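You operate a simulated robot arm through the tools that you are given. There is no shell and no other tool.

The job below is to be done with a simulated two-armed robot. You get a single attempt, and the scene is never put back.

Task
Pick up the can that says "OIL" from the main shelf of the steel rack with one hand, pass it to the other hand and put it on the desk top. Set down upright: can.

The check looks at the end state, three seconds after you hand in, the way a careful person would. Anything else that was tipped, shoved, dropped, spilled or broken makes it a failure.

Robot
Two 7-joint arms with three-finger grippers on one trunk, on a base that moves. Base frame: it is fixed to the floor where the robot stands at the start and does not move with it; the origin is under the middle of the robot, x ahead of it, y to its left, z up; the surface under the hand at the start is at about z = 700. Readings come in mm, degrees, newtons and seconds.
The left shoulder is at the start at [30, 124, 933], the right one opposite. With the tool pointing down near the work surface each hand reaches from about 100 to 780 mm from the robot's upright axis, wherever it stands, measured 20 degrees to its own side. Places, roughly: desk top (49x15 cm) [-2740, 380, 820]. Payload 2.2 kg a hand.
The tool frame of a hand sits at the grasp point between the pads (the TCP): z along the fingers, y along the line on which they close. The tips reach 28 mm beyond it. The gripper opens to 102 mm; its body begins 71 mm behind the TCP.
Orientation is that of the tool frame in the base frame, as [roll, pitch, yaw] about the fixed x, y, z axes, in that order (R = Rz(yaw) Ry(pitch) Rx(roll)). With the fingers straight down and closing along the base's y, the tool's x points along the base's -x, its y along +y and its z along -z.

Tools
- The arms move only by the tool servo_tool. It takes "left_moves", "right_moves" or both (then of equal length, played together; a hand with none holds still); each is a list of rows, each a list of 3 entries, a list of its own where there are three numbers: the shift along the tool's x, y, z in mm, then the turn, a rotation vector about the tool's x, y, z in degrees, then the gripper command, from -1 (shut) to 1 (fully open), values between in proportion. In form: [[[tx, ty, tz], [rx, ry, rz], jaw], ...]. A call has 1 to 20 rows; each row shifts and turns the commanded pose from where the row before left it, along the tool's axes as they then stand. A row lasts 0.2 s, in which the tool goes at most 50 mm and 8.6 degrees; a call with a longer step from one row to the next is refused whole, and so is a gripper value outside its range. A pose out of reach is approached as far as the arm can. The call stops where the force on the tool passes 40 N (or 10 N more than at its start, if that is more) or the arm is blocked; 0.2 s more then pass. Each finger travels about 143.6 mm/s and halts on what it meets, pressing with about 23 N; the grip force reading is that of the motor and also rises with nothing between the fingers. The clock runs only during rows and for 0.2 s after the last one: add rows that do not move to give the fingers time. It gives the time, the measured TCP pose, the force on the tool (base axes), the opening and the grip force at its end, in the units of the frame above (readings bear some noise), with the torque about the TCP (base axes, N m) and any sound that the robot's microphone picked up, and new pictures: "show" is both (left out), scene, wrist or none (wrist: the cameras of the hands that moved).
- Cameras (640 x 400 px; columns grow to the right, rows downward): "scene" is now at [45.3, 7.5, 1646.4]; the picture's right is [0.12, -0.99, 0.00], its down [-0.78, -0.09, -0.62] and it looks along [0.61, 0.07, -0.79] (base axes); focal length 296 px, centre (320, 200). "left" rides on the left gripper at [72, 38, -86] in its tool frame; the picture's right is [-0.47, 0.89, 0.00], its down [-0.60, -0.32, -0.73] and it looks along [-0.65, -0.34, 0.68] (tool axes); focal length 256 px, centre (320, 200). "right" rides on the right gripper at [69, 44, -86] in its tool frame; the picture's right is [-0.53, 0.85, 0.00], its down [-0.58, -0.36, -0.73] and it looks along [-0.62, -0.39, 0.68] (tool axes); focal length 256 px, centre (320, 200). There is no depth. A picture from a camera that has moved, and an enlarged one, comes with that camera's place and axes in the base frame and with its lens.
- raise_lower(by): moves the trunk up (or, below 0, down) by that many mm; the arms and the scene camera ride with it, the base frame stays. It gives what a move gives, with no picture.
- steer(legs): drives the robot by 1 to 6 legs, each [ahead, left, turn to the left] in mm, mm and degrees, along the robot's own axes; the way and the turn of a leg run together, so that a leg with both is an arc; at most 1500 mm and 180 degrees a leg. The arms and the cameras ride along, it lands a little off, and it stops where it bumps. It gives what a move gives, and a new picture of the scene camera.
- turn_head(pan, tilt): turns the head with the scene camera to pan (to the left, within 143 degrees either way) and tilt (down, from -29 to 69), counted from straight ahead of the robot. It gives what a move gives, and a new picture of the scene camera.
- close_up(camera, box): a new picture of the part [left, top, right, bottom] of that camera's present view, enlarged. The clock stands still meanwhile.
- sign_off(): hands the job in; it is judged then, once.

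Places have to be worked out from the pictures, the camera data and where the tool is seen. Open the grippers and draw the arms clear of the work before you hand the job in, unless the task says otherwise.

The tools are called after "Emit:" as a command line: name --argument value ..., lists and objects as JSON in quotes. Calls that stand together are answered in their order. servo_tool: Moves the arms, as the interface text tells. Its arguments: {"type":"object","properties":{"left_moves":{"type":"array","items":{"type":"array"}},"right_moves":{"type":"array","items":{"type":"array"}},"show":{"type":"string","enum":["both","scene","wrist","none"]}},"required":[]} The other tools are called the same way: raise_lower (by) moves the trunk up or down; steer (legs) drives the base; turn_head (pan, tilt) turns the head that bears the scene camera; close_up (camera, box) takes an enlarged picture of a part of a camera's view; sign_off () hands the job in.

At the start:

```text
t: 0.0
left_position: [496.1, 237.6, 1008.6]
left_tcp_rot: [-179.9, 0.0, 180.0]
left_force: [0.4, 0.6, 0.2]
left_torque: [0.0, 0.02, -0.02]
left_grip_width: 102.1
left_grasp_force: 0.1
right_position: [398.0, -129.1, 923.7]
right_tcp_rot: [-179.9, 0.0, -180.0]
right_force: [-1.1, -0.3, 0.5]
right_torque: [0.03, -0.01, 0.0]
right_grip_width: 102.0
right_grasp_force: 0.0
trunk travel left (down, up): [-175.0, 365.0]
robot x, y, heading: [0.8, 1.3, 0.2]
head pan, tilt (commanded): [6.7, 52.0]
```

scene: 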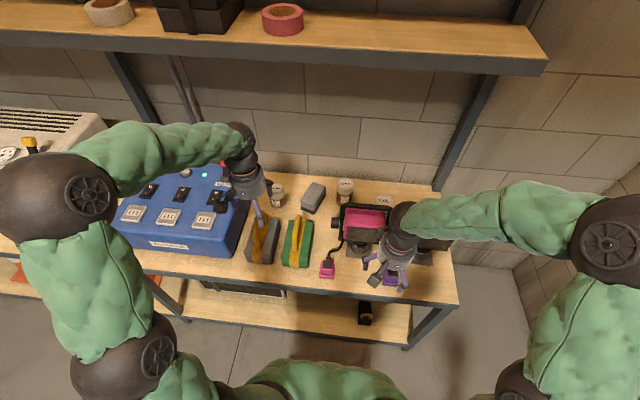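
right: 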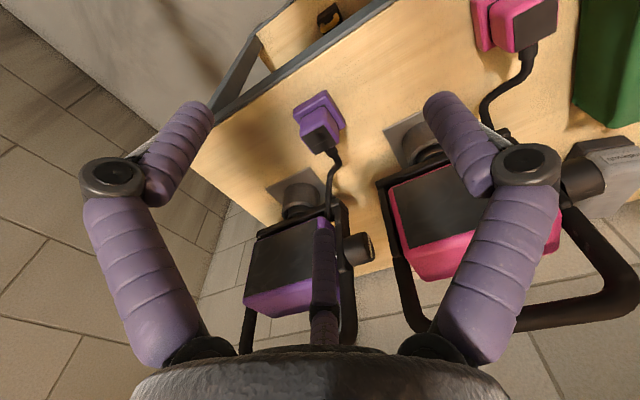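
left: 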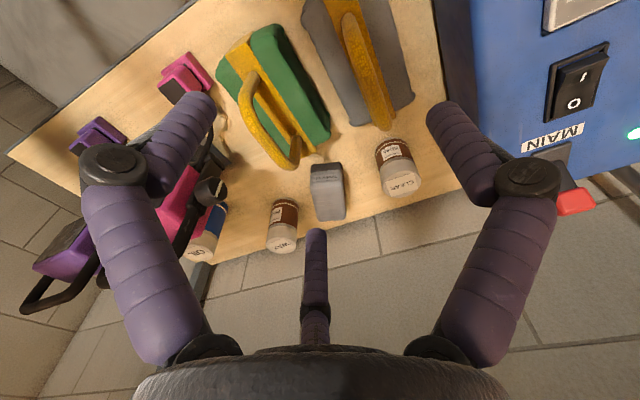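

The pictures show a bench/rack with several small cans at the back; one at the left-wrist picture bears something like "OIL". I'll enlarge these areas to read the labels.

Emit:
close_up --camera "left" --box '[160, 120, 440, 295]'

Emit:
close_up --camera "scene" --box '[240, 160, 440, 285]'

```text
2.29 times, centred on (300, 208) of left
camera zoom: at [425.1, 276.7, 1095.7], right [0.47, 0.89, 0.0], down [0.6, -0.32, 0.73], along [0.65, -0.34, -0.68], focal length 585 px, centre (366, 183)
```

zoom: 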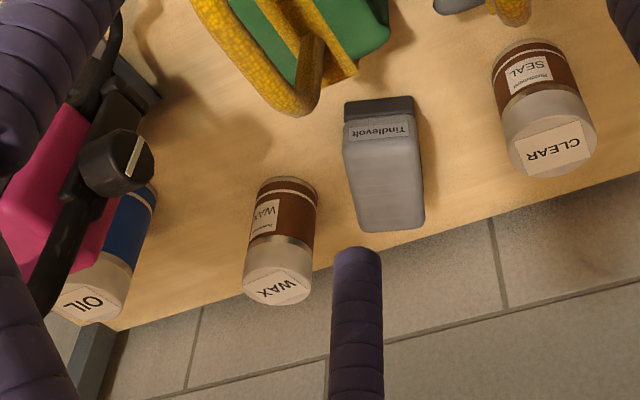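

```text
3.20 times, centred on (340, 222) of scene
camera zoom: at [45.3, 7.5, 1646.4], right [0.12, -0.99, 0.0], down [-0.78, -0.09, -0.62], along [0.61, 0.07, -0.79], focal length 947 px, centre (256, 128)
```

zoom: 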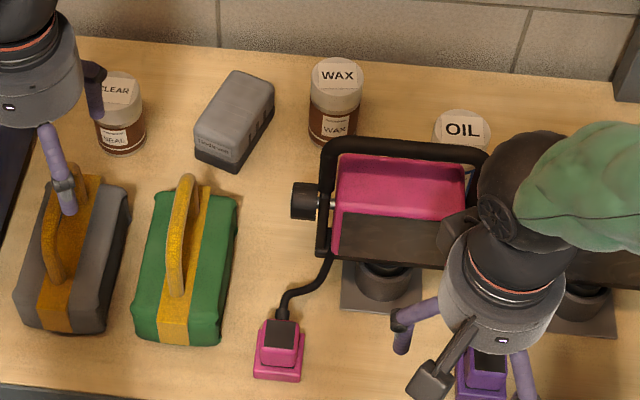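

The OIL can's lid triangulates (scene + left wrist) to about [707, -144, 821], just behind the pink machine. I'll shift the right hand up and to the right so that the scene camera can see the can and its surroundings.

Emit:
servo_tool --right_moves '[[[0, -30, -30], [0, 0, 0], 1], [[0, -30, -30], [0, 0, 0], 1], [[0, -30, -30], [0, 0, 0], 1], [[0, -40, -20], [0, 0, 0], 1], [[0, -40, 0], [0, 0, 0], 1]]' --show "both"

```text
t: 1.2
left_position: [497.2, 237.0, 1008.8]
left_tcp_rot: [-179.9, 0.0, 179.9]
left_force: [-0.1, -0.4, 0.7]
left_torque: [-0.01, -0.02, 0.04]
left_grip_width: 102.1
left_grasp_force: 0.0
right_position: [399.1, -300.6, 1033.7]
right_tcp_rot: [179.9, 0.0, -180.0]
right_force: [-0.3, 0.5, -0.5]
right_torque: [0.03, 0.0, 0.0]
right_grip_width: 102.0
right_grasp_force: 0.0
trunk travel left (down, up): [-175.0, 365.0]
robot x, y, heading: [1.6, 2.9, 0.1]
head pan, tilt (commanded): [6.7, 52.0]
camera scene: at [45.1, 6.7, 1646.4], right [0.12, -0.99, 0.0], down [-0.78, -0.09, -0.62], along [0.61, 0.07, -0.79], focal length 296 px, centre (320, 200)
camera right: at [329.9, -257.1, 1120.0], right [0.53, 0.85, 0.0], down [0.58, -0.37, 0.73], along [0.62, -0.39, -0.68], focal length 256 px, centre (320, 200)
```

scene: 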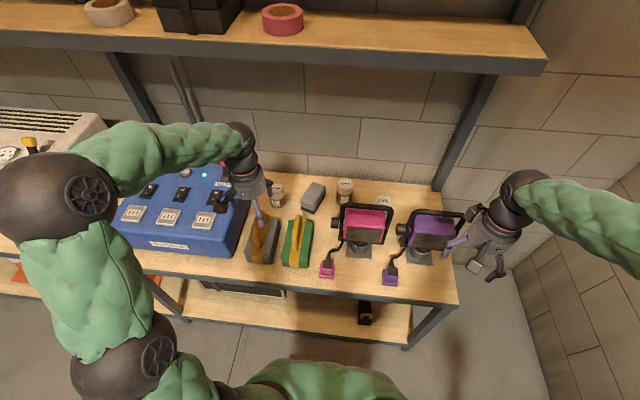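
right: 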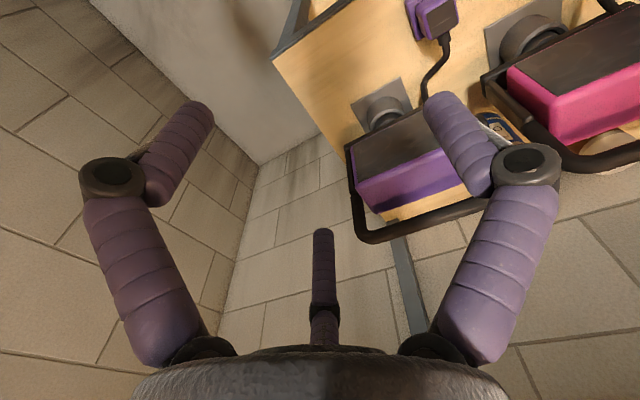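

The right arm no longer blocks the view. I'll enlarge the area with the machines and the can in both cameras.

Emit:
close_up --camera "scene" --box '[310, 165, 470, 265]'

Emit:
close_up --camera "right" --box '[340, 20, 640, 208]'

Emit:
close_up --camera "left" --box '[10, 100, 290, 275]'

```text
4.00 times, centred on (390, 215) of scene
camera zoom: at [45.1, 6.7, 1646.4], right [0.12, -0.99, 0.0], down [-0.78, -0.09, -0.62], along [0.61, 0.07, -0.79], focal length 1183 px, centre (40, 140)
```

zoom: 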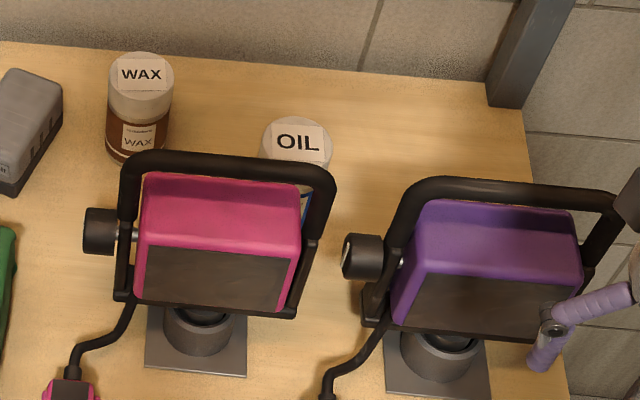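

```text
2.13 times, centred on (490, 114) of right
camera zoom: at [329.9, -257.1, 1120.0], right [0.53, 0.85, 0.0], down [0.58, -0.37, 0.73], along [0.62, -0.39, -0.68], focal length 545 px, centre (-42, 383)
```

zoom: 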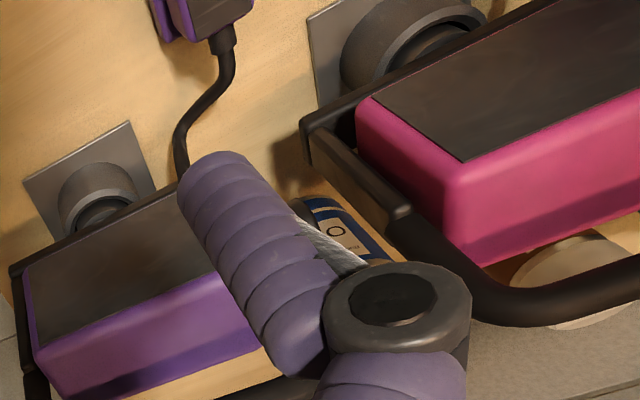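

```text
2.29 times, centred on (150, 188) of left
camera zoom: at [424.9, 276.2, 1095.9], right [0.47, 0.89, 0.0], down [0.6, -0.32, 0.73], along [0.65, -0.34, -0.68], focal length 585 px, centre (709, 229)
```

zoom: 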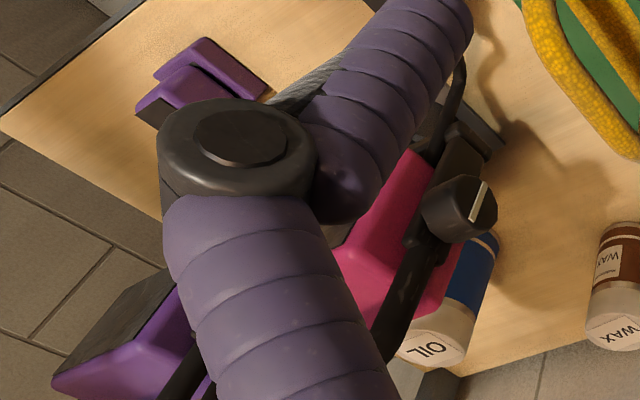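

The handle of the pink machine is at about x≈575, z≈940, well in front of the can (x≈707), so a top-down grasp with the right hand looks possible. Before that I'll look back at the desk to plan the way, and zoom on the right gripper for its geometry.

Emit:
close_up --camera "scene" --box '[420, 160, 580, 290]'

Emit:
turn_head --pan 143 --tilt 20

```text
3.08 times, centred on (500, 225) of scene
camera zoom: at [45.1, 6.7, 1646.4], right [0.12, -0.99, 0.0], down [-0.78, -0.09, -0.62], along [0.61, 0.07, -0.79], focal length 910 px, centre (-234, 123)
```

zoom: 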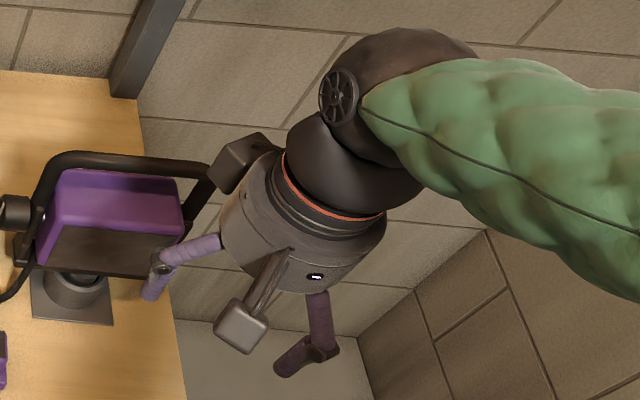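

```text
t: 3.4
left_position: [496.5, 237.5, 1008.8]
left_tcp_rot: [-179.9, 0.0, -180.0]
left_force: [-1.0, 0.4, 0.8]
left_torque: [-0.01, -0.01, 0.02]
left_grip_width: 101.9
left_grasp_force: 0.1
right_position: [401.0, -300.1, 1033.6]
right_tcp_rot: [-180.0, 0.0, -179.9]
right_force: [-0.6, 0.5, -0.8]
right_torque: [-0.02, 0.04, -0.04]
right_grip_width: 102.0
right_grasp_force: 0.0
trunk travel left (down, up): [-175.0, 365.0]
robot x, y, heading: [-0.2, -0.9, -0.0]
head pan, tilt (commanded): [143.0, 20.0]
camera scene: at [-103.7, 54.8, 1694.7], right [0.6, 0.8, 0.0], down [0.27, -0.21, -0.94], along [-0.75, 0.57, -0.34], focal length 296 px, centre (320, 200)
```

scene: 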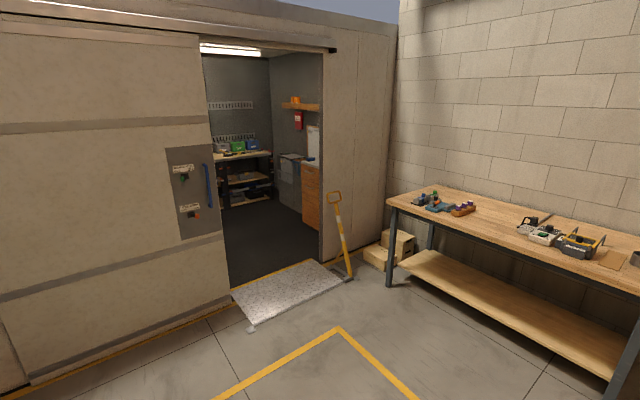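

The desk position given (-2740, 380) projects onto the sliding door panel: the desk seems to lie inside the small room behind the doorway. I'll enlarge the doorway and look round to the other side.

Emit:
close_up --camera "scene" --box '[190, 70, 360, 176]'

Emit:
close_up --camera "scene" --box '[200, 170, 440, 320]'

Emit:
close_up --camera "scene" --box '[120, 120, 260, 260]'

Emit:
turn_head --pan -143 --tilt 20

```text
3.76 times, centred on (275, 123) of scene
camera zoom: at [-103.7, 54.8, 1694.7], right [0.6, 0.8, 0.0], down [0.27, -0.21, -0.94], along [-0.75, 0.57, -0.34], focal length 1114 px, centre (489, 490)
```

zoom: 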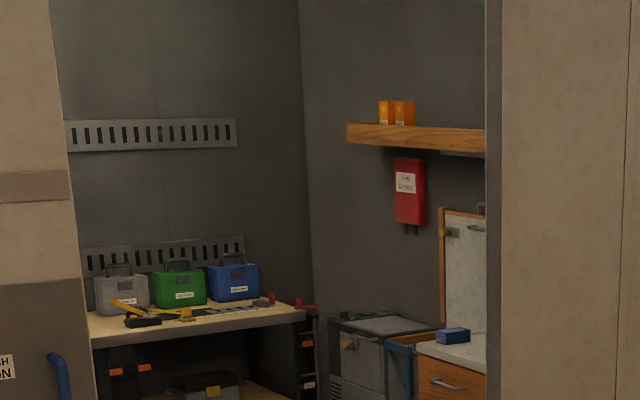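

```text
2.67 times, centred on (320, 245) of scene
camera zoom: at [-103.7, 54.8, 1694.7], right [0.6, 0.8, 0.0], down [0.27, -0.21, -0.94], along [-0.75, 0.57, -0.34], focal length 789 px, centre (320, 80)
```

zoom: 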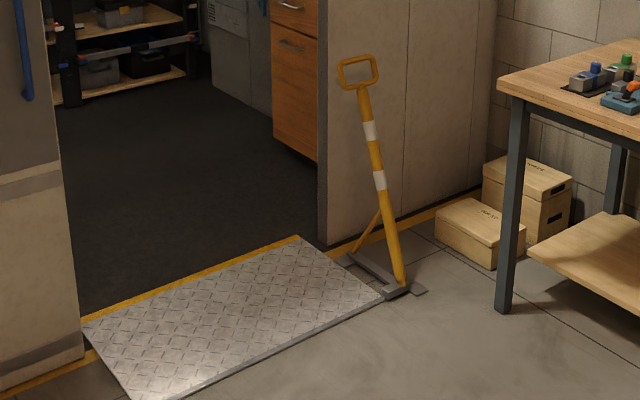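

```text
2.86 times, centred on (190, 190) of scene
camera zoom: at [-103.7, 54.8, 1694.7], right [0.6, 0.8, 0.0], down [0.27, -0.21, -0.94], along [-0.75, 0.57, -0.34], focal length 845 px, centre (691, 229)
```

zoom: 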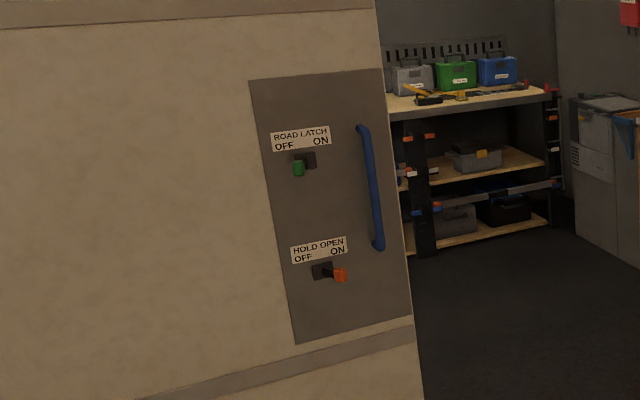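

```text
t: 7.3
left_position: [497.3, 236.6, 1007.9]
left_tcp_rot: [-179.8, -0.1, 180.0]
left_force: [0.6, -0.2, -0.2]
left_torque: [-0.02, -0.05, 0.03]
left_grip_width: 102.0
left_grasp_force: 0.1
right_position: [399.7, -299.1, 1032.5]
right_tcp_rot: [179.9, 0.0, -180.0]
right_force: [-0.3, 0.3, 0.2]
right_torque: [-0.01, 0.03, 0.02]
right_grip_width: 102.0
right_grasp_force: 0.1
trunk travel left (down, up): [-175.0, 365.0]
robot x, y, heading: [-1.6, -2.0, 0.0]
head pan, tilt (commanded): [-143.0, 20.0]
camera scene: at [-103.7, -57.4, 1694.7], right [-0.6, 0.8, 0.0], down [0.27, 0.21, -0.94], along [-0.75, -0.57, -0.34], focal length 296 px, centre (320, 200)
```

scene: 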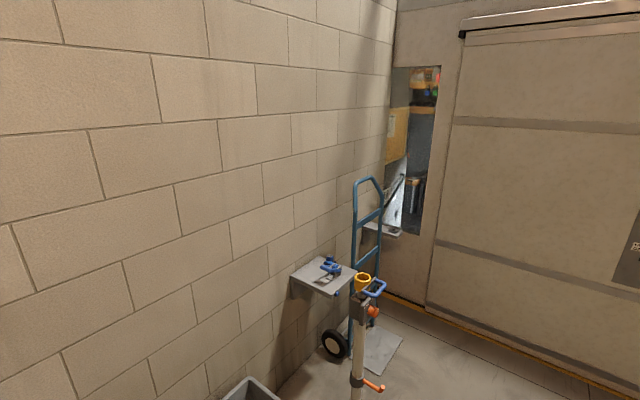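

Inside the vehicle/room there are benches behind the doorway; I'll deal with that later. Now I look back at the rack with a flatter gaze to locate the upper shelf, since the hand has to work under or in front of it.

Emit:
turn_head --pan -12 --tilt 38

Emit:
raise_lower --by 120

Emit:
close_up --camera "scene" --box '[0, 0, 640, 400]'

```text
t: 9.4
left_position: [496.8, 236.9, 1009.0]
left_tcp_rot: [-179.8, 0.0, -180.0]
left_force: [0.1, 0.3, -0.7]
left_torque: [-0.02, -0.05, -0.02]
left_grip_width: 102.0
left_grasp_force: 0.0
right_position: [400.3, -300.2, 1033.5]
right_tcp_rot: [-179.9, -0.1, 180.0]
right_force: [-0.1, -0.1, 1.4]
right_torque: [-0.03, -0.03, 0.01]
right_grip_width: 102.0
right_grasp_force: 0.0
trunk travel left (down, up): [-175.0, 365.0]
robot x, y, heading: [0.5, -1.1, -0.1]
head pan, tilt (commanded): [-12.0, 38.0]
camera scene: at [55.1, -19.3, 1666.3], right [-0.21, -0.98, 0.0], down [-0.6, 0.13, -0.79], along [0.77, -0.16, -0.62], focal length 296 px, centre (320, 200)
```

scene: 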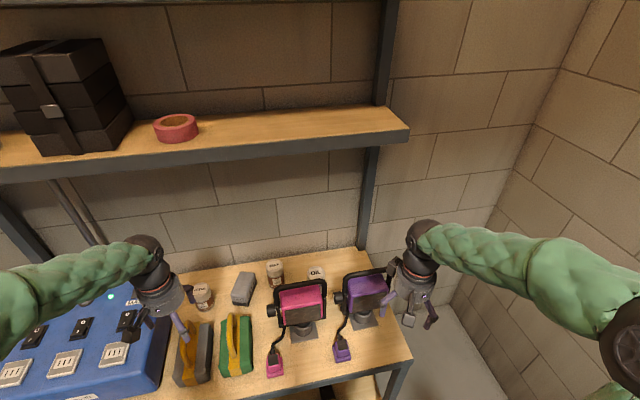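

```text
t: 10.9
left_position: [497.7, 238.1, 1128.4]
left_tcp_rot: [-179.9, 0.0, -179.9]
left_force: [0.4, 0.6, -0.3]
left_torque: [0.03, 0.02, -0.01]
left_grip_width: 102.2
left_grasp_force: 0.0
right_position: [399.6, -299.2, 1153.1]
right_tcp_rot: [179.9, 0.0, 179.9]
right_force: [-0.3, -0.9, -0.6]
right_torque: [-0.02, 0.01, -0.04]
right_grip_width: 101.8
right_grasp_force: 0.1
trunk travel left (down, up): [-295.0, 245.0]
robot x, y, heading: [-0.1, -0.3, 0.0]
head pan, tilt (commanded): [-12.0, 38.0]
```

```text
1.00 times, centred on (320, 200) of scene (not enlarged: the box is as wide or as high as the picture)
camera zoom: at [55.3, -19.3, 1786.1], right [-0.21, -0.98, 0.0], down [-0.6, 0.13, -0.79], along [0.77, -0.16, -0.62], focal length 296 px, centre (320, 200)
```

zoom: 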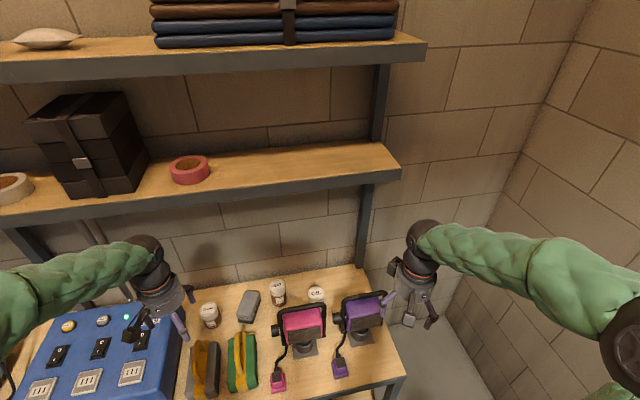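

Two views give the upper shelf's front lower edge at about x≈677, z≈1318, so the hand at the can (wrist top ≈ 1080) fits underneath. Zooming again on the can from this higher view.

Emit:
close_up --camera "scene" --box '[240, 260, 420, 380]'

Emit:
close_up --camera "left" --box '[0, 0, 640, 400]'

Emit:
close_up --camera "right" --box '[0, 0, 640, 400]'

```text
3.33 times, centred on (330, 320) of scene
camera zoom: at [55.3, -19.3, 1786.1], right [-0.21, -0.98, 0.0], down [-0.6, 0.13, -0.79], along [0.77, -0.16, -0.62], focal length 986 px, centre (287, -200)
```

zoom: 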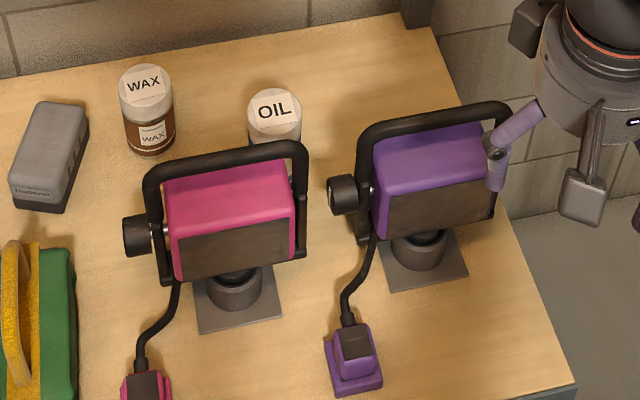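

```text
1.00 times, centred on (320, 200) of left (not enlarged: the box is as wide or as high as the picture)
camera zoom: at [425.1, 276.7, 1215.4], right [0.47, 0.89, 0.0], down [0.6, -0.32, 0.73], along [0.65, -0.34, -0.68], focal length 256 px, centre (320, 200)
```

zoom: 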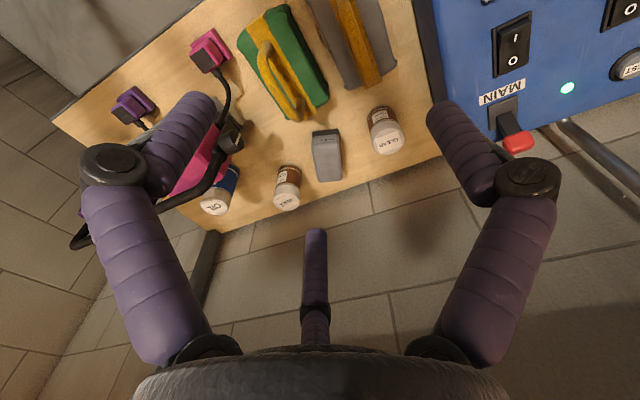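

```text
1.00 times, centred on (320, 200) of right (not enlarged: the box is as wide or as high as the picture)
camera zoom: at [330.2, -256.3, 1239.6], right [0.53, 0.85, 0.0], down [0.58, -0.36, 0.73], along [0.62, -0.39, -0.68], focal length 256 px, centre (320, 200)
```

zoom: 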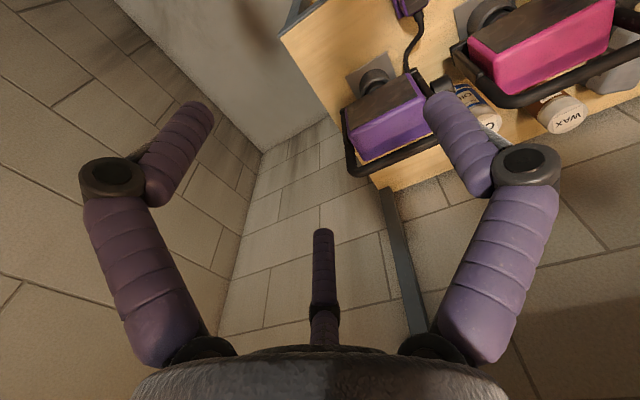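

OIL can estimate refined to (≈710, ≈-144), lid top ≈ 818. I lower the trunk by 60 to balance elbow clearance below the shelf, then bring the right hand forward above the machines' handles (tips > 1000, handles ≈ 955).

Emit:
raise_lower --by -60

Emit:
servo_tool --right_moves '[[[-36, 20, 12], [0, 0, 0], 1], [[-36, 20, 12], [0, 0, 0], 1], [[-36, 20, 12], [0, 0, 0], 1], [[-36, 20, 12], [0, 0, 0], 1], [[-36, 20, 12], [0, 0, 0], 1]]' --show "both"

```text
t: 11.9
left_position: [496.6, 237.5, 1068.2]
left_tcp_rot: [-180.0, 0.0, 180.0]
left_force: [-0.2, -0.3, 0.5]
left_torque: [0.0, 0.02, -0.02]
left_grip_width: 101.7
left_grasp_force: 0.0
right_position: [400.3, -299.7, 1092.9]
right_tcp_rot: [179.9, 0.0, 179.9]
right_force: [-0.2, -0.9, 0.0]
right_torque: [0.01, 0.0, -0.02]
right_grip_width: 102.0
right_grasp_force: 0.0
trunk travel left (down, up): [-235.0, 305.0]
robot x, y, heading: [2.2, 2.3, 0.0]
head pan, tilt (commanded): [-12.0, 38.0]
```

```text
t: 13.1
left_position: [499.0, 237.2, 1068.0]
left_tcp_rot: [-179.9, -0.1, -180.0]
left_force: [1.0, 0.1, 0.3]
left_torque: [-0.02, 0.04, 0.0]
left_grip_width: 102.2
left_grasp_force: 0.0
right_position: [580.3, -200.5, 1032.6]
right_tcp_rot: [180.0, -0.1, -180.0]
right_force: [-1.2, 0.3, -0.6]
right_torque: [0.01, 0.02, 0.0]
right_grip_width: 102.0
right_grasp_force: 0.0
trunk travel left (down, up): [-235.0, 305.0]
robot x, y, heading: [-2.6, 2.7, -0.1]
head pan, tilt (commanded): [-12.0, 38.0]
camera scene: at [57.2, -18.5, 1726.2], right [-0.21, -0.98, 0.0], down [-0.6, 0.13, -0.79], along [0.77, -0.16, -0.62], focal length 296 px, centre (320, 200)
camera right: at [510.6, -157.0, 1119.2], right [0.53, 0.85, 0.0], down [0.58, -0.36, 0.73], along [0.62, -0.39, -0.68], focal length 256 px, centre (320, 200)
```

scene: 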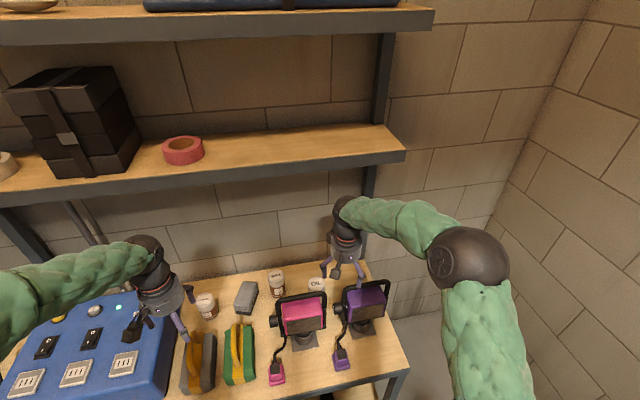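
right: 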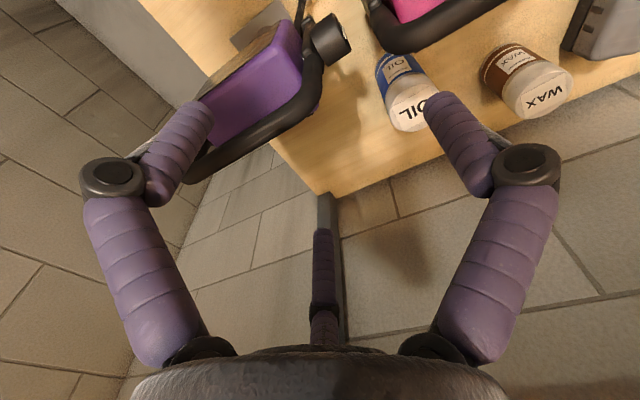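

The can appears in the right wrist picture at about (702–710, -142), consistent. I continue forward and slightly down to a spot above the can, still above all the handles.

Emit:
servo_tool --right_moves '[[[-30, 15, 14], [0, 0, 0], 1], [[-30, 15, 14], [0, 0, 0], 1], [[-35, 14, 27], [0, 0, 0], 1], [[-35, 13, 27], [0, 0, 0], 1]]' --show "both"

```text
t: 14.1
left_position: [498.3, 237.4, 1067.7]
left_tcp_rot: [-179.9, 0.0, 179.9]
left_force: [0.3, 0.9, -0.1]
left_torque: [-0.03, 0.03, -0.03]
left_grip_width: 102.1
left_grasp_force: 0.1
right_position: [712.0, -142.8, 950.6]
right_tcp_rot: [179.9, 0.0, -180.0]
right_force: [1.4, 1.2, 1.2]
right_torque: [0.01, 0.02, -0.02]
right_grip_width: 102.1
right_grasp_force: 0.0
trunk travel left (down, up): [-235.0, 305.0]
robot x, y, heading: [2.4, -1.5, 0.0]
head pan, tilt (commanded): [-12.0, 38.0]
camera scene: at [56.7, -18.8, 1726.2], right [-0.21, -0.98, 0.0], down [-0.6, 0.13, -0.79], along [0.77, -0.16, -0.62], focal length 296 px, centre (320, 200)
camera right: at [641.8, -99.6, 1037.7], right [0.53, 0.85, 0.0], down [0.58, -0.36, 0.73], along [0.62, -0.39, -0.68], focal length 256 px, centre (320, 200)
```

scene: 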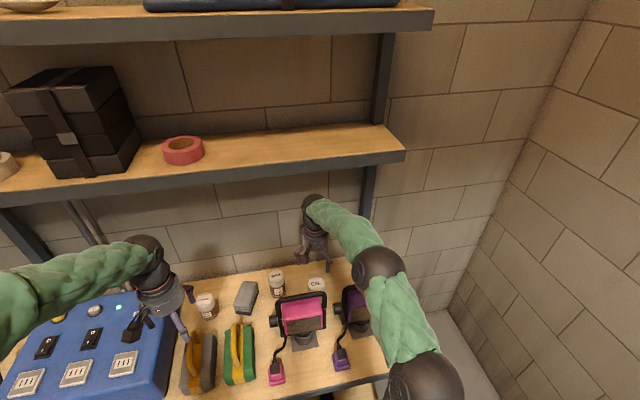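
right: 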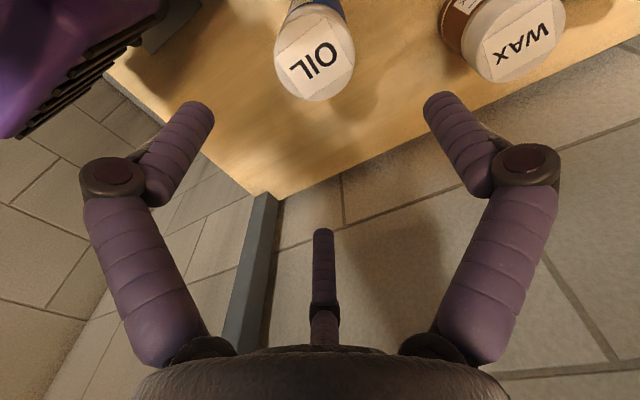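

The can's lid is centred near (703, -141) from this view; TCP is at (712, -143). I shift back ~7 mm and descend to TCP z≈885 (tips ≈ 857, still above the lid) to check again.

Emit:
servo_tool --right_moves '[[[7, 1, 20], [0, 0, 0], 1], [[0, 0, 25], [0, 0, 0], 1], [[0, 0, 20], [0, 0, 0], 1]]' --show "both"

Emit:
close_up --camera "scene" --box '[240, 180, 420, 300]'

```text
t: 14.9
left_position: [497.1, 238.2, 1068.5]
left_tcp_rot: [-179.8, 0.0, 180.0]
left_force: [0.2, 0.5, -0.3]
left_torque: [0.03, 0.0, 0.02]
left_grip_width: 102.1
left_grasp_force: 0.1
right_position: [704.2, -140.5, 885.4]
right_tcp_rot: [180.0, 0.1, -179.9]
right_force: [0.3, -1.1, -0.9]
right_torque: [-0.02, 0.04, -0.01]
right_grip_width: 101.6
right_grasp_force: 0.0
trunk travel left (down, up): [-235.0, 305.0]
robot x, y, heading: [-1.1, -3.4, -0.0]
head pan, tilt (commanded): [-12.0, 38.0]
camera scene: at [56.0, -19.2, 1726.2], right [-0.21, -0.98, 0.0], down [-0.6, 0.13, -0.79], along [0.77, -0.16, -0.62], focal length 296 px, centre (320, 200)
camera right: at [634.0, -97.3, 972.4], right [0.53, 0.85, 0.0], down [0.58, -0.36, 0.73], along [0.62, -0.39, -0.68], focal length 256 px, centre (320, 200)
```

scene: 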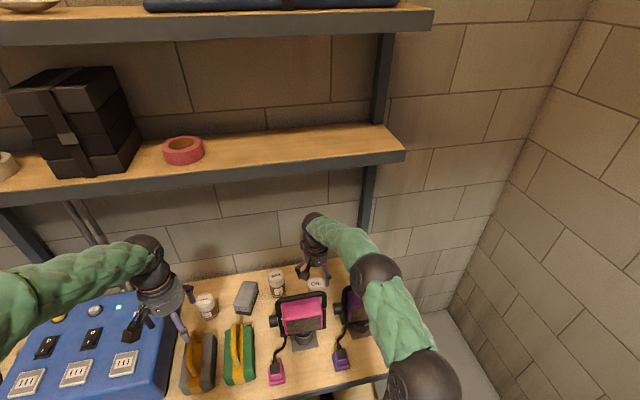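
right: 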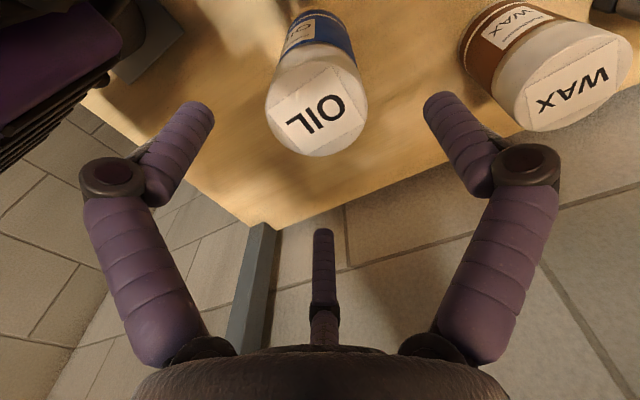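

```text
3.33 times, centred on (330, 240) of scene
camera zoom: at [56.0, -19.2, 1726.2], right [-0.21, -0.98, 0.0], down [-0.6, 0.13, -0.79], along [0.77, -0.16, -0.62], focal length 986 px, centre (287, 67)
```

zoom: 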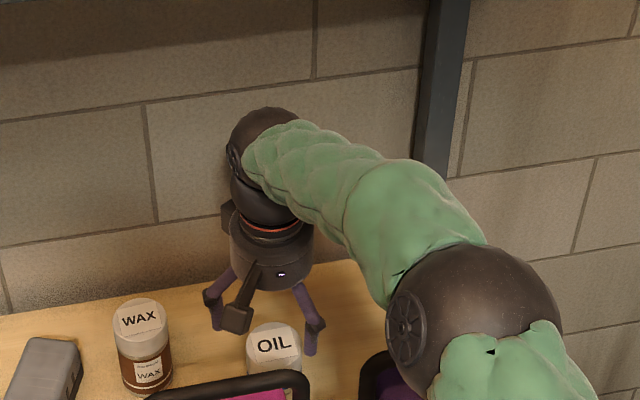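

Both wrist views triangulate the lid top to (702, -142, 818), about 65 mm wide. I align and descend so the TCP ends about 20 mm below the lid top (z≈798).

Emit:
servo_tool --right_moves '[[[2, -1.5, 20], [0, 0, 0], 1], [[0, 0, 22], [0, 0, 0], 1], [[0, 0, 22], [0, 0, 0], 1], [[0, 0, 22], [0, 0, 0], 1]]' --show "both"

```text
t: 15.9
left_position: [497.2, 237.6, 1069.1]
left_tcp_rot: [-179.8, 0.0, 180.0]
left_force: [0.6, -0.2, 0.4]
left_torque: [0.01, -0.03, -0.01]
left_grip_width: 101.9
left_grasp_force: 0.1
right_position: [702.1, -144.1, 804.7]
right_tcp_rot: [180.0, 0.5, 179.8]
right_force: [6.9, -1.8, 17.9]
right_torque: [0.92, 2.15, -0.14]
right_grip_width: 102.0
right_grasp_force: 0.0
trunk travel left (down, up): [-235.0, 305.0]
robot x, y, heading: [-1.0, -1.3, 0.1]
head pan, tilt (commanded): [-12.0, 38.0]
camera scene: at [53.9, -19.0, 1726.6], right [-0.21, -0.98, 0.0], down [-0.6, 0.13, -0.79], along [0.77, -0.16, -0.62], focal length 296 px, centre (320, 200)
camera right: at [632.8, -100.3, 890.7], right [0.54, 0.84, 0.01], down [0.57, -0.37, 0.74], along [0.62, -0.39, -0.68], focal length 256 px, centre (320, 200)
```

scene: 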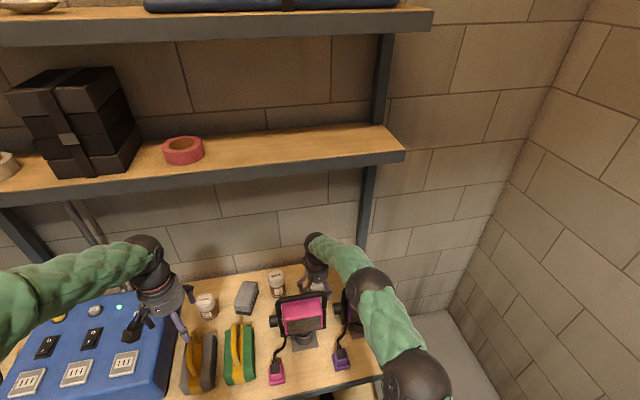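
right: 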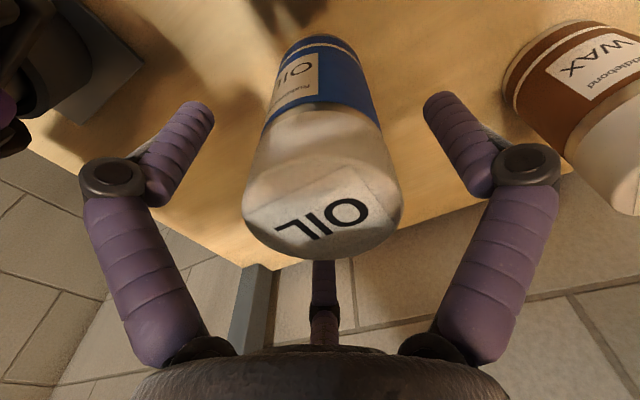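

The descent met a force of 18 N up and the torque points to a contact at the wrist-camera side (back-left of the hand, near the pink machine's handle), not at the can. I go back up 80 mm and then turn the hand about its vertical axis so the camera points away from the handle.

Emit:
servo_tool --right_moves '[[[0, 0, -20], [0, 0, 0], 1], [[0, 0, -30], [0, 0, 0], 1], [[0, 0, -30], [0, 0, 0], 1]]' --show "both"

Emit:
close_up --camera "scene" --box '[240, 230, 420, 350]'

```text
t: 16.7
left_position: [496.2, 238.1, 1069.1]
left_tcp_rot: [-179.8, 0.0, -180.0]
left_force: [0.3, -0.8, -0.6]
left_torque: [-0.03, 0.01, -0.02]
left_grip_width: 102.2
left_grasp_force: 0.1
right_position: [698.6, -142.9, 880.7]
right_tcp_rot: [179.9, -0.1, -180.0]
right_force: [-0.1, 0.6, 0.3]
right_torque: [0.0, -0.01, 0.01]
right_grip_width: 102.2
right_grasp_force: 0.2
trunk travel left (down, up): [-235.0, 305.0]
robot x, y, heading: [-0.8, 2.3, 0.0]
head pan, tilt (commanded): [-12.0, 38.0]
camera scene: at [54.5, -19.0, 1726.3], right [-0.21, -0.98, 0.0], down [-0.6, 0.13, -0.79], along [0.77, -0.16, -0.62], focal length 296 px, centre (320, 200)
camera right: at [629.6, -99.9, 967.1], right [0.53, 0.85, 0.0], down [0.58, -0.36, 0.73], along [0.62, -0.39, -0.68], focal length 256 px, centre (320, 200)
```

scene: 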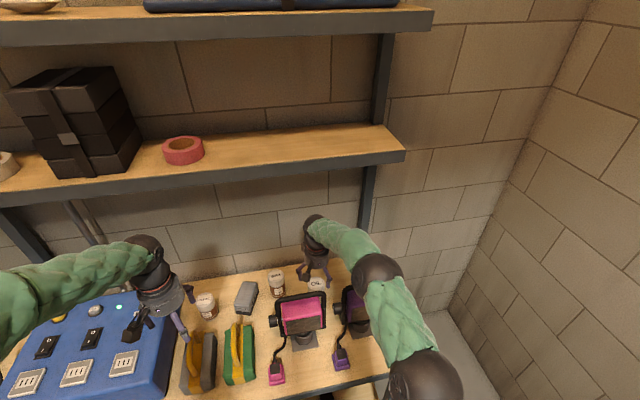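
right: 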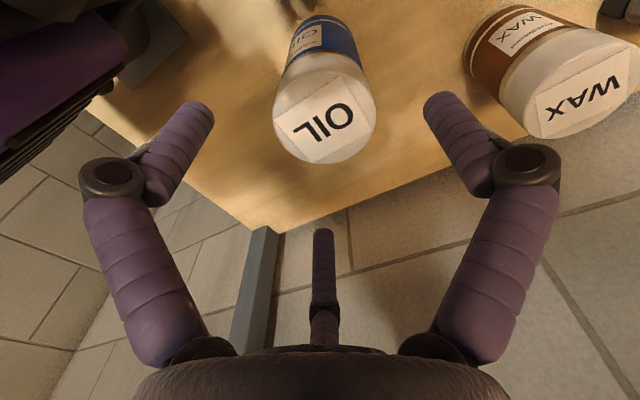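

```text
3.33 times, centred on (330, 290) of scene
camera zoom: at [54.5, -19.0, 1726.3], right [-0.21, -0.98, 0.0], down [-0.6, 0.13, -0.79], along [0.77, -0.16, -0.62], focal length 986 px, centre (287, -100)
```

zoom: 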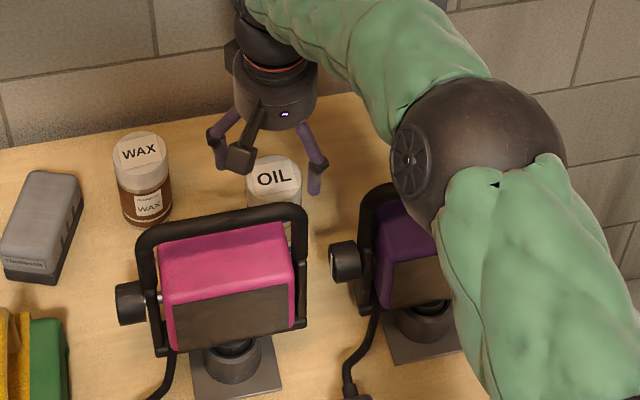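

Nothing was displaced. The contact was most likely the wrist camera against the rear of the pink lamp. I raise the trunk 60 mm (more elbow room over the purple lamp) and turn the hand -96° about the vertical so that the camera sits front-left of the hand over free space.

Emit:
raise_lower --by 60

Emit:
servo_tool --right_moves '[[[0, 0, 0], [0, 0, 8], 1], [[0, 0, 0], [0, 0, 8], 1], [[0, 0, 0], [0, 0, 8], 1], [[0, 0, 0], [0, 0, 8], 1], [[0, 0, 0], [0, 0, 8], 1], [[0, 0, 0], [0, 0, 8], 1], [[0, 0, 0], [0, 0, 8], 1], [[0, 0, 0], [0, 0, 8], 1], [[0, 0, 0], [0, 0, 8], 1], [[0, 0, 0], [0, 0, 8], 1], [[0, 0, 0], [0, 0, 8], 1], [[0, 0, 0], [0, 0, 8], 1]]' --show "both"

```text
t: 17.7
left_position: [497.0, 237.4, 1128.0]
left_tcp_rot: [-179.9, 0.0, 179.8]
left_force: [0.2, 0.3, -0.8]
left_torque: [-0.03, 0.06, -0.01]
left_grip_width: 102.2
left_grasp_force: 0.0
right_position: [700.6, -143.7, 939.1]
right_tcp_rot: [-179.9, -0.1, 179.9]
right_force: [0.4, 0.8, -0.1]
right_torque: [0.03, -0.01, 0.03]
right_grip_width: 102.1
right_grasp_force: 0.1
trunk travel left (down, up): [-295.0, 245.0]
robot x, y, heading: [-2.6, 2.3, 0.4]
head pan, tilt (commanded): [-12.0, 38.0]
```

```text
t: 20.3
left_position: [497.7, 236.6, 1128.1]
left_tcp_rot: [-179.9, 0.0, 180.0]
left_force: [-0.7, 0.8, 0.2]
left_torque: [-0.01, 0.03, -0.02]
left_grip_width: 102.1
left_grasp_force: 0.1
right_position: [700.8, -143.4, 940.4]
right_tcp_rot: [-180.0, 0.0, 83.9]
right_force: [0.1, -1.0, -0.1]
right_torque: [0.01, 0.02, 0.01]
right_grip_width: 101.9
right_grasp_force: 0.0
trunk travel left (down, up): [-295.0, 245.0]
robot x, y, heading: [-1.0, 1.2, 0.2]
head pan, tilt (commanded): [-12.0, 38.0]
camera scene: at [55.2, -19.2, 1786.3], right [-0.21, -0.98, 0.0], down [-0.6, 0.13, -0.79], along [0.77, -0.16, -0.62], focal length 296 px, centre (320, 200)
camera right: at [749.9, -79.8, 1027.0], right [0.78, -0.62, 0.0], down [-0.42, -0.53, 0.73], along [-0.45, -0.57, -0.68], focal length 256 px, centre (320, 200)
```

scene: 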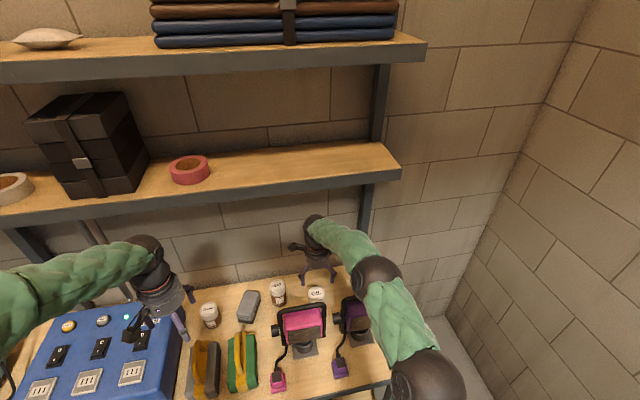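
right: 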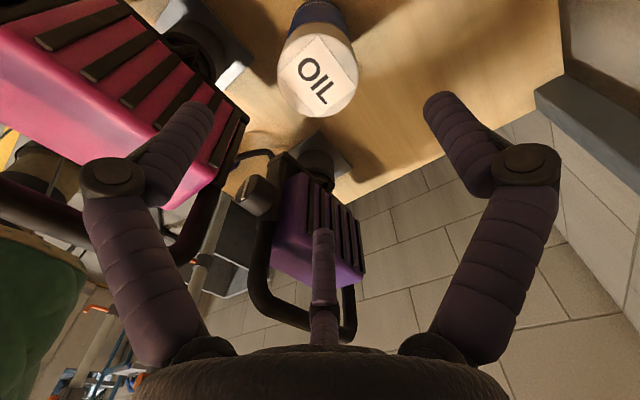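

The hand is turned and well centred on the lid (lid ≈ (700, -142), TCP (701, -143)); the lamp's finned back (x ≤ ~632) is clear of the fingers now. I descend 100 mm first and check.

Emit:
servo_tool --right_moves '[[[0, 0, 25], [0, 0, 0], 1], [[0, 0, 25], [0, 0, 0], 1], [[0, 0, 25], [0, 0, 0], 1], [[0, 0, 25], [0, 0, 0], 1]]' --show "both"

```text
t: 21.3
left_position: [497.4, 237.7, 1128.7]
left_tcp_rot: [-179.9, -0.1, 179.9]
left_force: [0.4, 0.1, -1.2]
left_torque: [0.01, 0.01, 0.04]
left_grip_width: 102.1
left_grasp_force: 0.0
right_position: [700.7, -144.0, 840.2]
right_tcp_rot: [-180.0, 0.1, 84.0]
right_force: [0.7, 0.3, -0.2]
right_torque: [-0.01, 0.04, -0.04]
right_grip_width: 102.0
right_grasp_force: 0.0
trunk travel left (down, up): [-295.0, 245.0]
robot x, y, heading: [-0.1, -1.0, -0.1]
head pan, tilt (commanded): [-12.0, 38.0]
camera scene: at [55.7, -19.3, 1786.2], right [-0.21, -0.98, 0.0], down [-0.6, 0.13, -0.79], along [0.77, -0.16, -0.62], focal length 296 px, centre (320, 200)
camera right: at [750.6, -79.6, 927.6], right [0.78, -0.62, 0.0], down [-0.42, -0.54, 0.73], along [-0.45, -0.57, -0.68], focal length 256 px, centre (320, 200)
```

scene: 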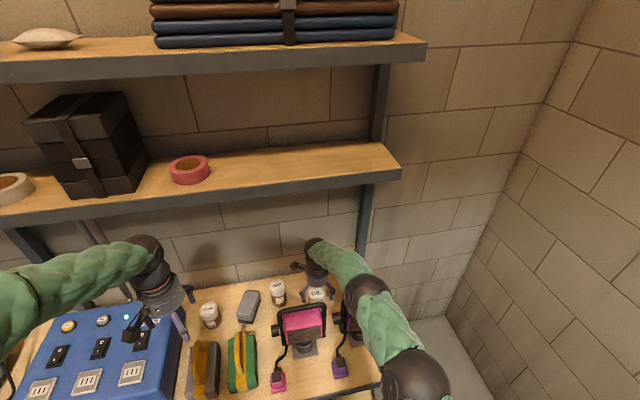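
right: 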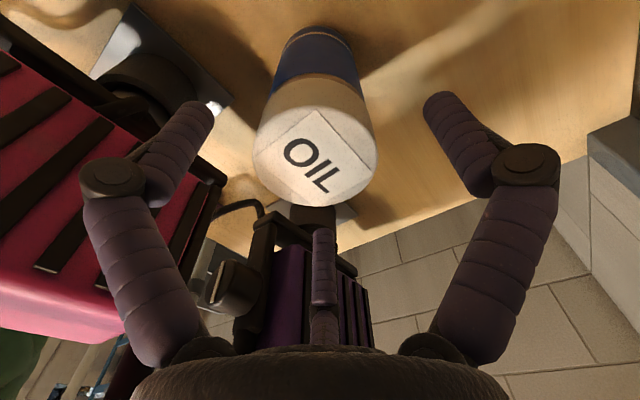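

No contact, lid centred at about (698, -143). I descend the remaining ~42 mm to TCP z≈798.

Emit:
servo_tool --right_moves '[[[0, -2, 14], [0, 0, 0], 1], [[0, 0, 14], [0, 0, 0], 1], [[0, 0, 14], [0, 0, 0], 1]]' --show "both"

```text
t: 22.1
left_position: [498.2, 237.9, 1127.8]
left_tcp_rot: [-179.9, 0.1, -180.0]
left_force: [0.4, -0.8, -0.4]
left_torque: [-0.02, 0.02, -0.01]
left_grip_width: 101.7
left_grasp_force: 0.0
right_position: [699.5, -142.7, 800.8]
right_tcp_rot: [180.0, 0.0, 83.9]
right_force: [0.0, 0.2, 0.0]
right_torque: [-0.02, 0.03, -0.02]
right_grip_width: 102.3
right_grasp_force: 0.0
trunk travel left (down, up): [-295.0, 245.0]
robot x, y, heading: [-1.7, -0.6, -0.1]
head pan, tilt (commanded): [-12.0, 38.0]
camera scene: at [55.8, -19.2, 1786.3], right [-0.21, -0.98, 0.0], down [-0.6, 0.13, -0.79], along [0.77, -0.16, -0.62], focal length 296 px, centre (320, 200)
camera right: at [749.4, -78.8, 885.9], right [0.78, -0.62, 0.0], down [-0.42, -0.54, 0.73], along [-0.45, -0.57, -0.68], focal length 256 px, centre (320, 200)
```

scene: 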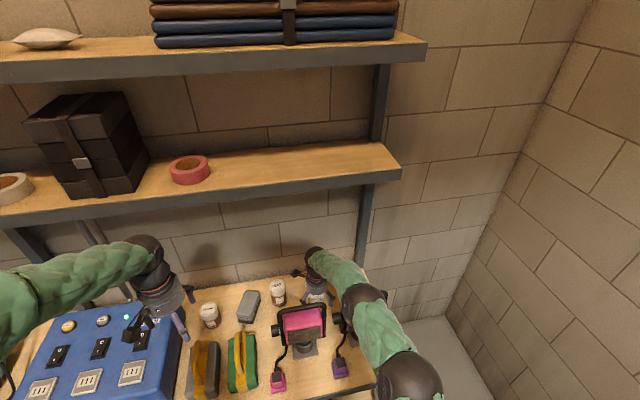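
right: 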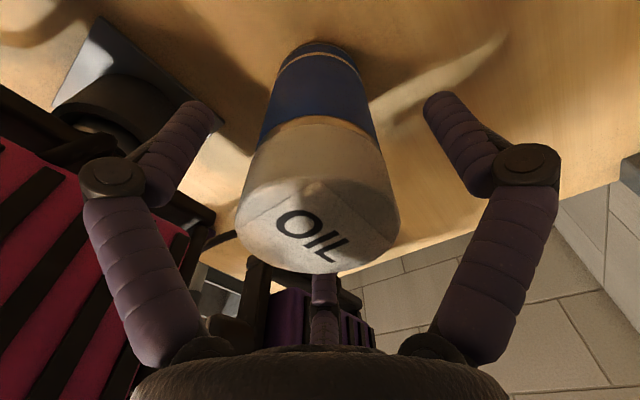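

The can stands centred between the fingers with no contact force. I close the gripper, giving it time.

Emit:
servo_tool --right_moves '[[[0, 0, 0], [0, 0, 0], 0.4], [[0, 0, 0], [0, 0, 0], 0.1], [[0, 0, 0], [0, 0, 0], -1], [[0, 0, 0], [0, 0, 0], -1], [[0, 0, 0], [0, 0, 0], -1], [[0, 0, 0], [0, 0, 0], -1]]' --show "both"

```text
t: 23.5
left_position: [496.7, 238.0, 1128.7]
left_tcp_rot: [-179.9, 0.0, -179.9]
left_force: [1.2, -0.3, 0.5]
left_torque: [0.02, 0.04, 0.03]
left_grip_width: 102.2
left_grasp_force: 0.0
right_position: [698.2, -142.0, 799.8]
right_tcp_rot: [-179.9, 0.0, 83.9]
right_force: [1.3, 1.4, 0.2]
right_torque: [0.08, -0.05, 0.02]
right_grip_width: 60.3
right_grasp_force: 23.1
trunk travel left (down, up): [-295.0, 245.0]
robot x, y, heading: [2.1, 0.8, 0.0]
head pan, tilt (commanded): [-12.0, 38.0]
camera scene: at [55.3, -19.0, 1786.3], right [-0.21, -0.98, 0.0], down [-0.6, 0.13, -0.79], along [0.77, -0.16, -0.62], focal length 296 px, centre (320, 200)
camera right: at [749.0, -78.4, 886.1], right [0.78, -0.62, 0.0], down [-0.42, -0.54, 0.73], along [-0.45, -0.57, -0.68], focal length 256 px, centre (320, 200)
```

scene: 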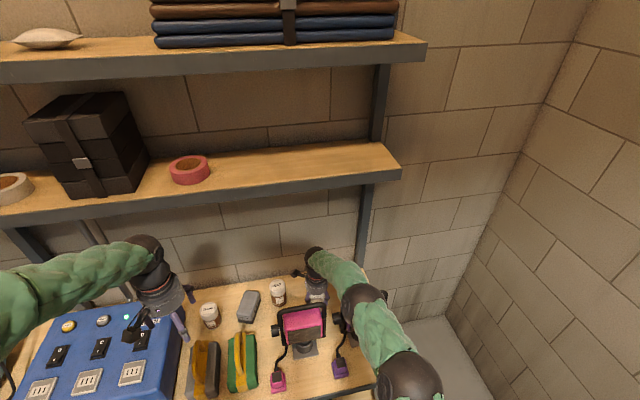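
right: 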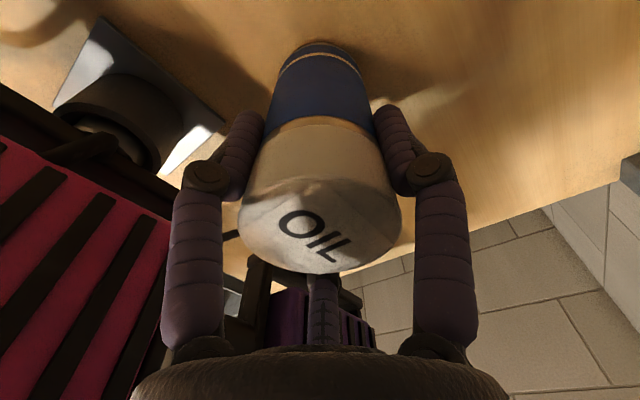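

The grip is firm (60 mm, 23 N). I lift 40 mm first and check that the can comes along.

Emit:
servo_tool --right_moves '[[[0, 0, -5], [0, 0, 0], -1], [[0, 0, -10], [0, 0, 0], -1], [[0, 0, -10], [0, 0, 0], -1], [[0, 0, -15], [0, 0, 0], -1]]' --show "both"

```text
t: 24.5
left_position: [496.8, 237.5, 1128.5]
left_tcp_rot: [-179.8, 0.0, 180.0]
left_force: [0.9, -0.5, -0.1]
left_torque: [0.0, 0.0, 0.01]
left_grip_width: 102.4
left_grasp_force: 0.0
right_position: [696.8, -143.6, 839.8]
right_tcp_rot: [-179.9, -0.1, 84.0]
right_force: [-0.1, 0.0, -4.3]
right_torque: [-0.04, -0.02, -0.02]
right_grip_width: 59.7
right_grasp_force: 23.0
trunk travel left (down, up): [-295.0, 245.0]
robot x, y, heading: [-4.3, 2.3, 0.0]
head pan, tilt (commanded): [-12.0, 38.0]
camera scene: at [55.2, -19.3, 1786.3], right [-0.21, -0.98, 0.0], down [-0.6, 0.13, -0.79], along [0.77, -0.16, -0.62], focal length 296 px, centre (320, 200)
camera right: at [747.3, -79.5, 925.5], right [0.79, -0.62, 0.0], down [-0.42, -0.54, 0.73], along [-0.45, -0.57, -0.68], focal length 256 px, centre (320, 200)
```

scene: 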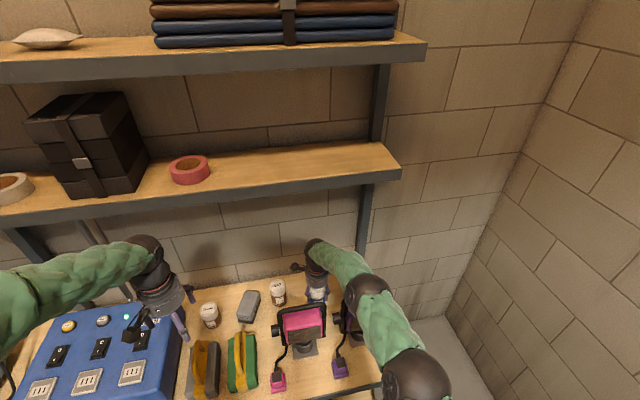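
right: 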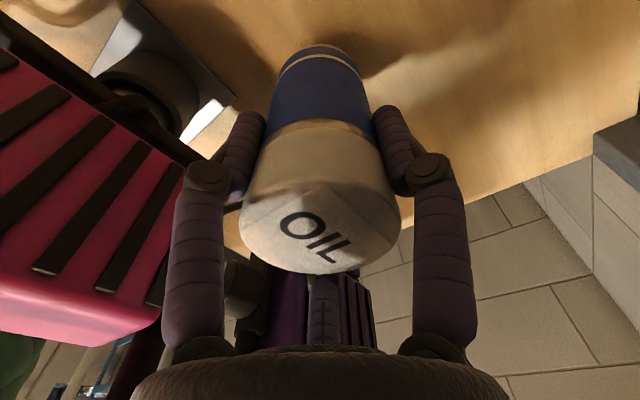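

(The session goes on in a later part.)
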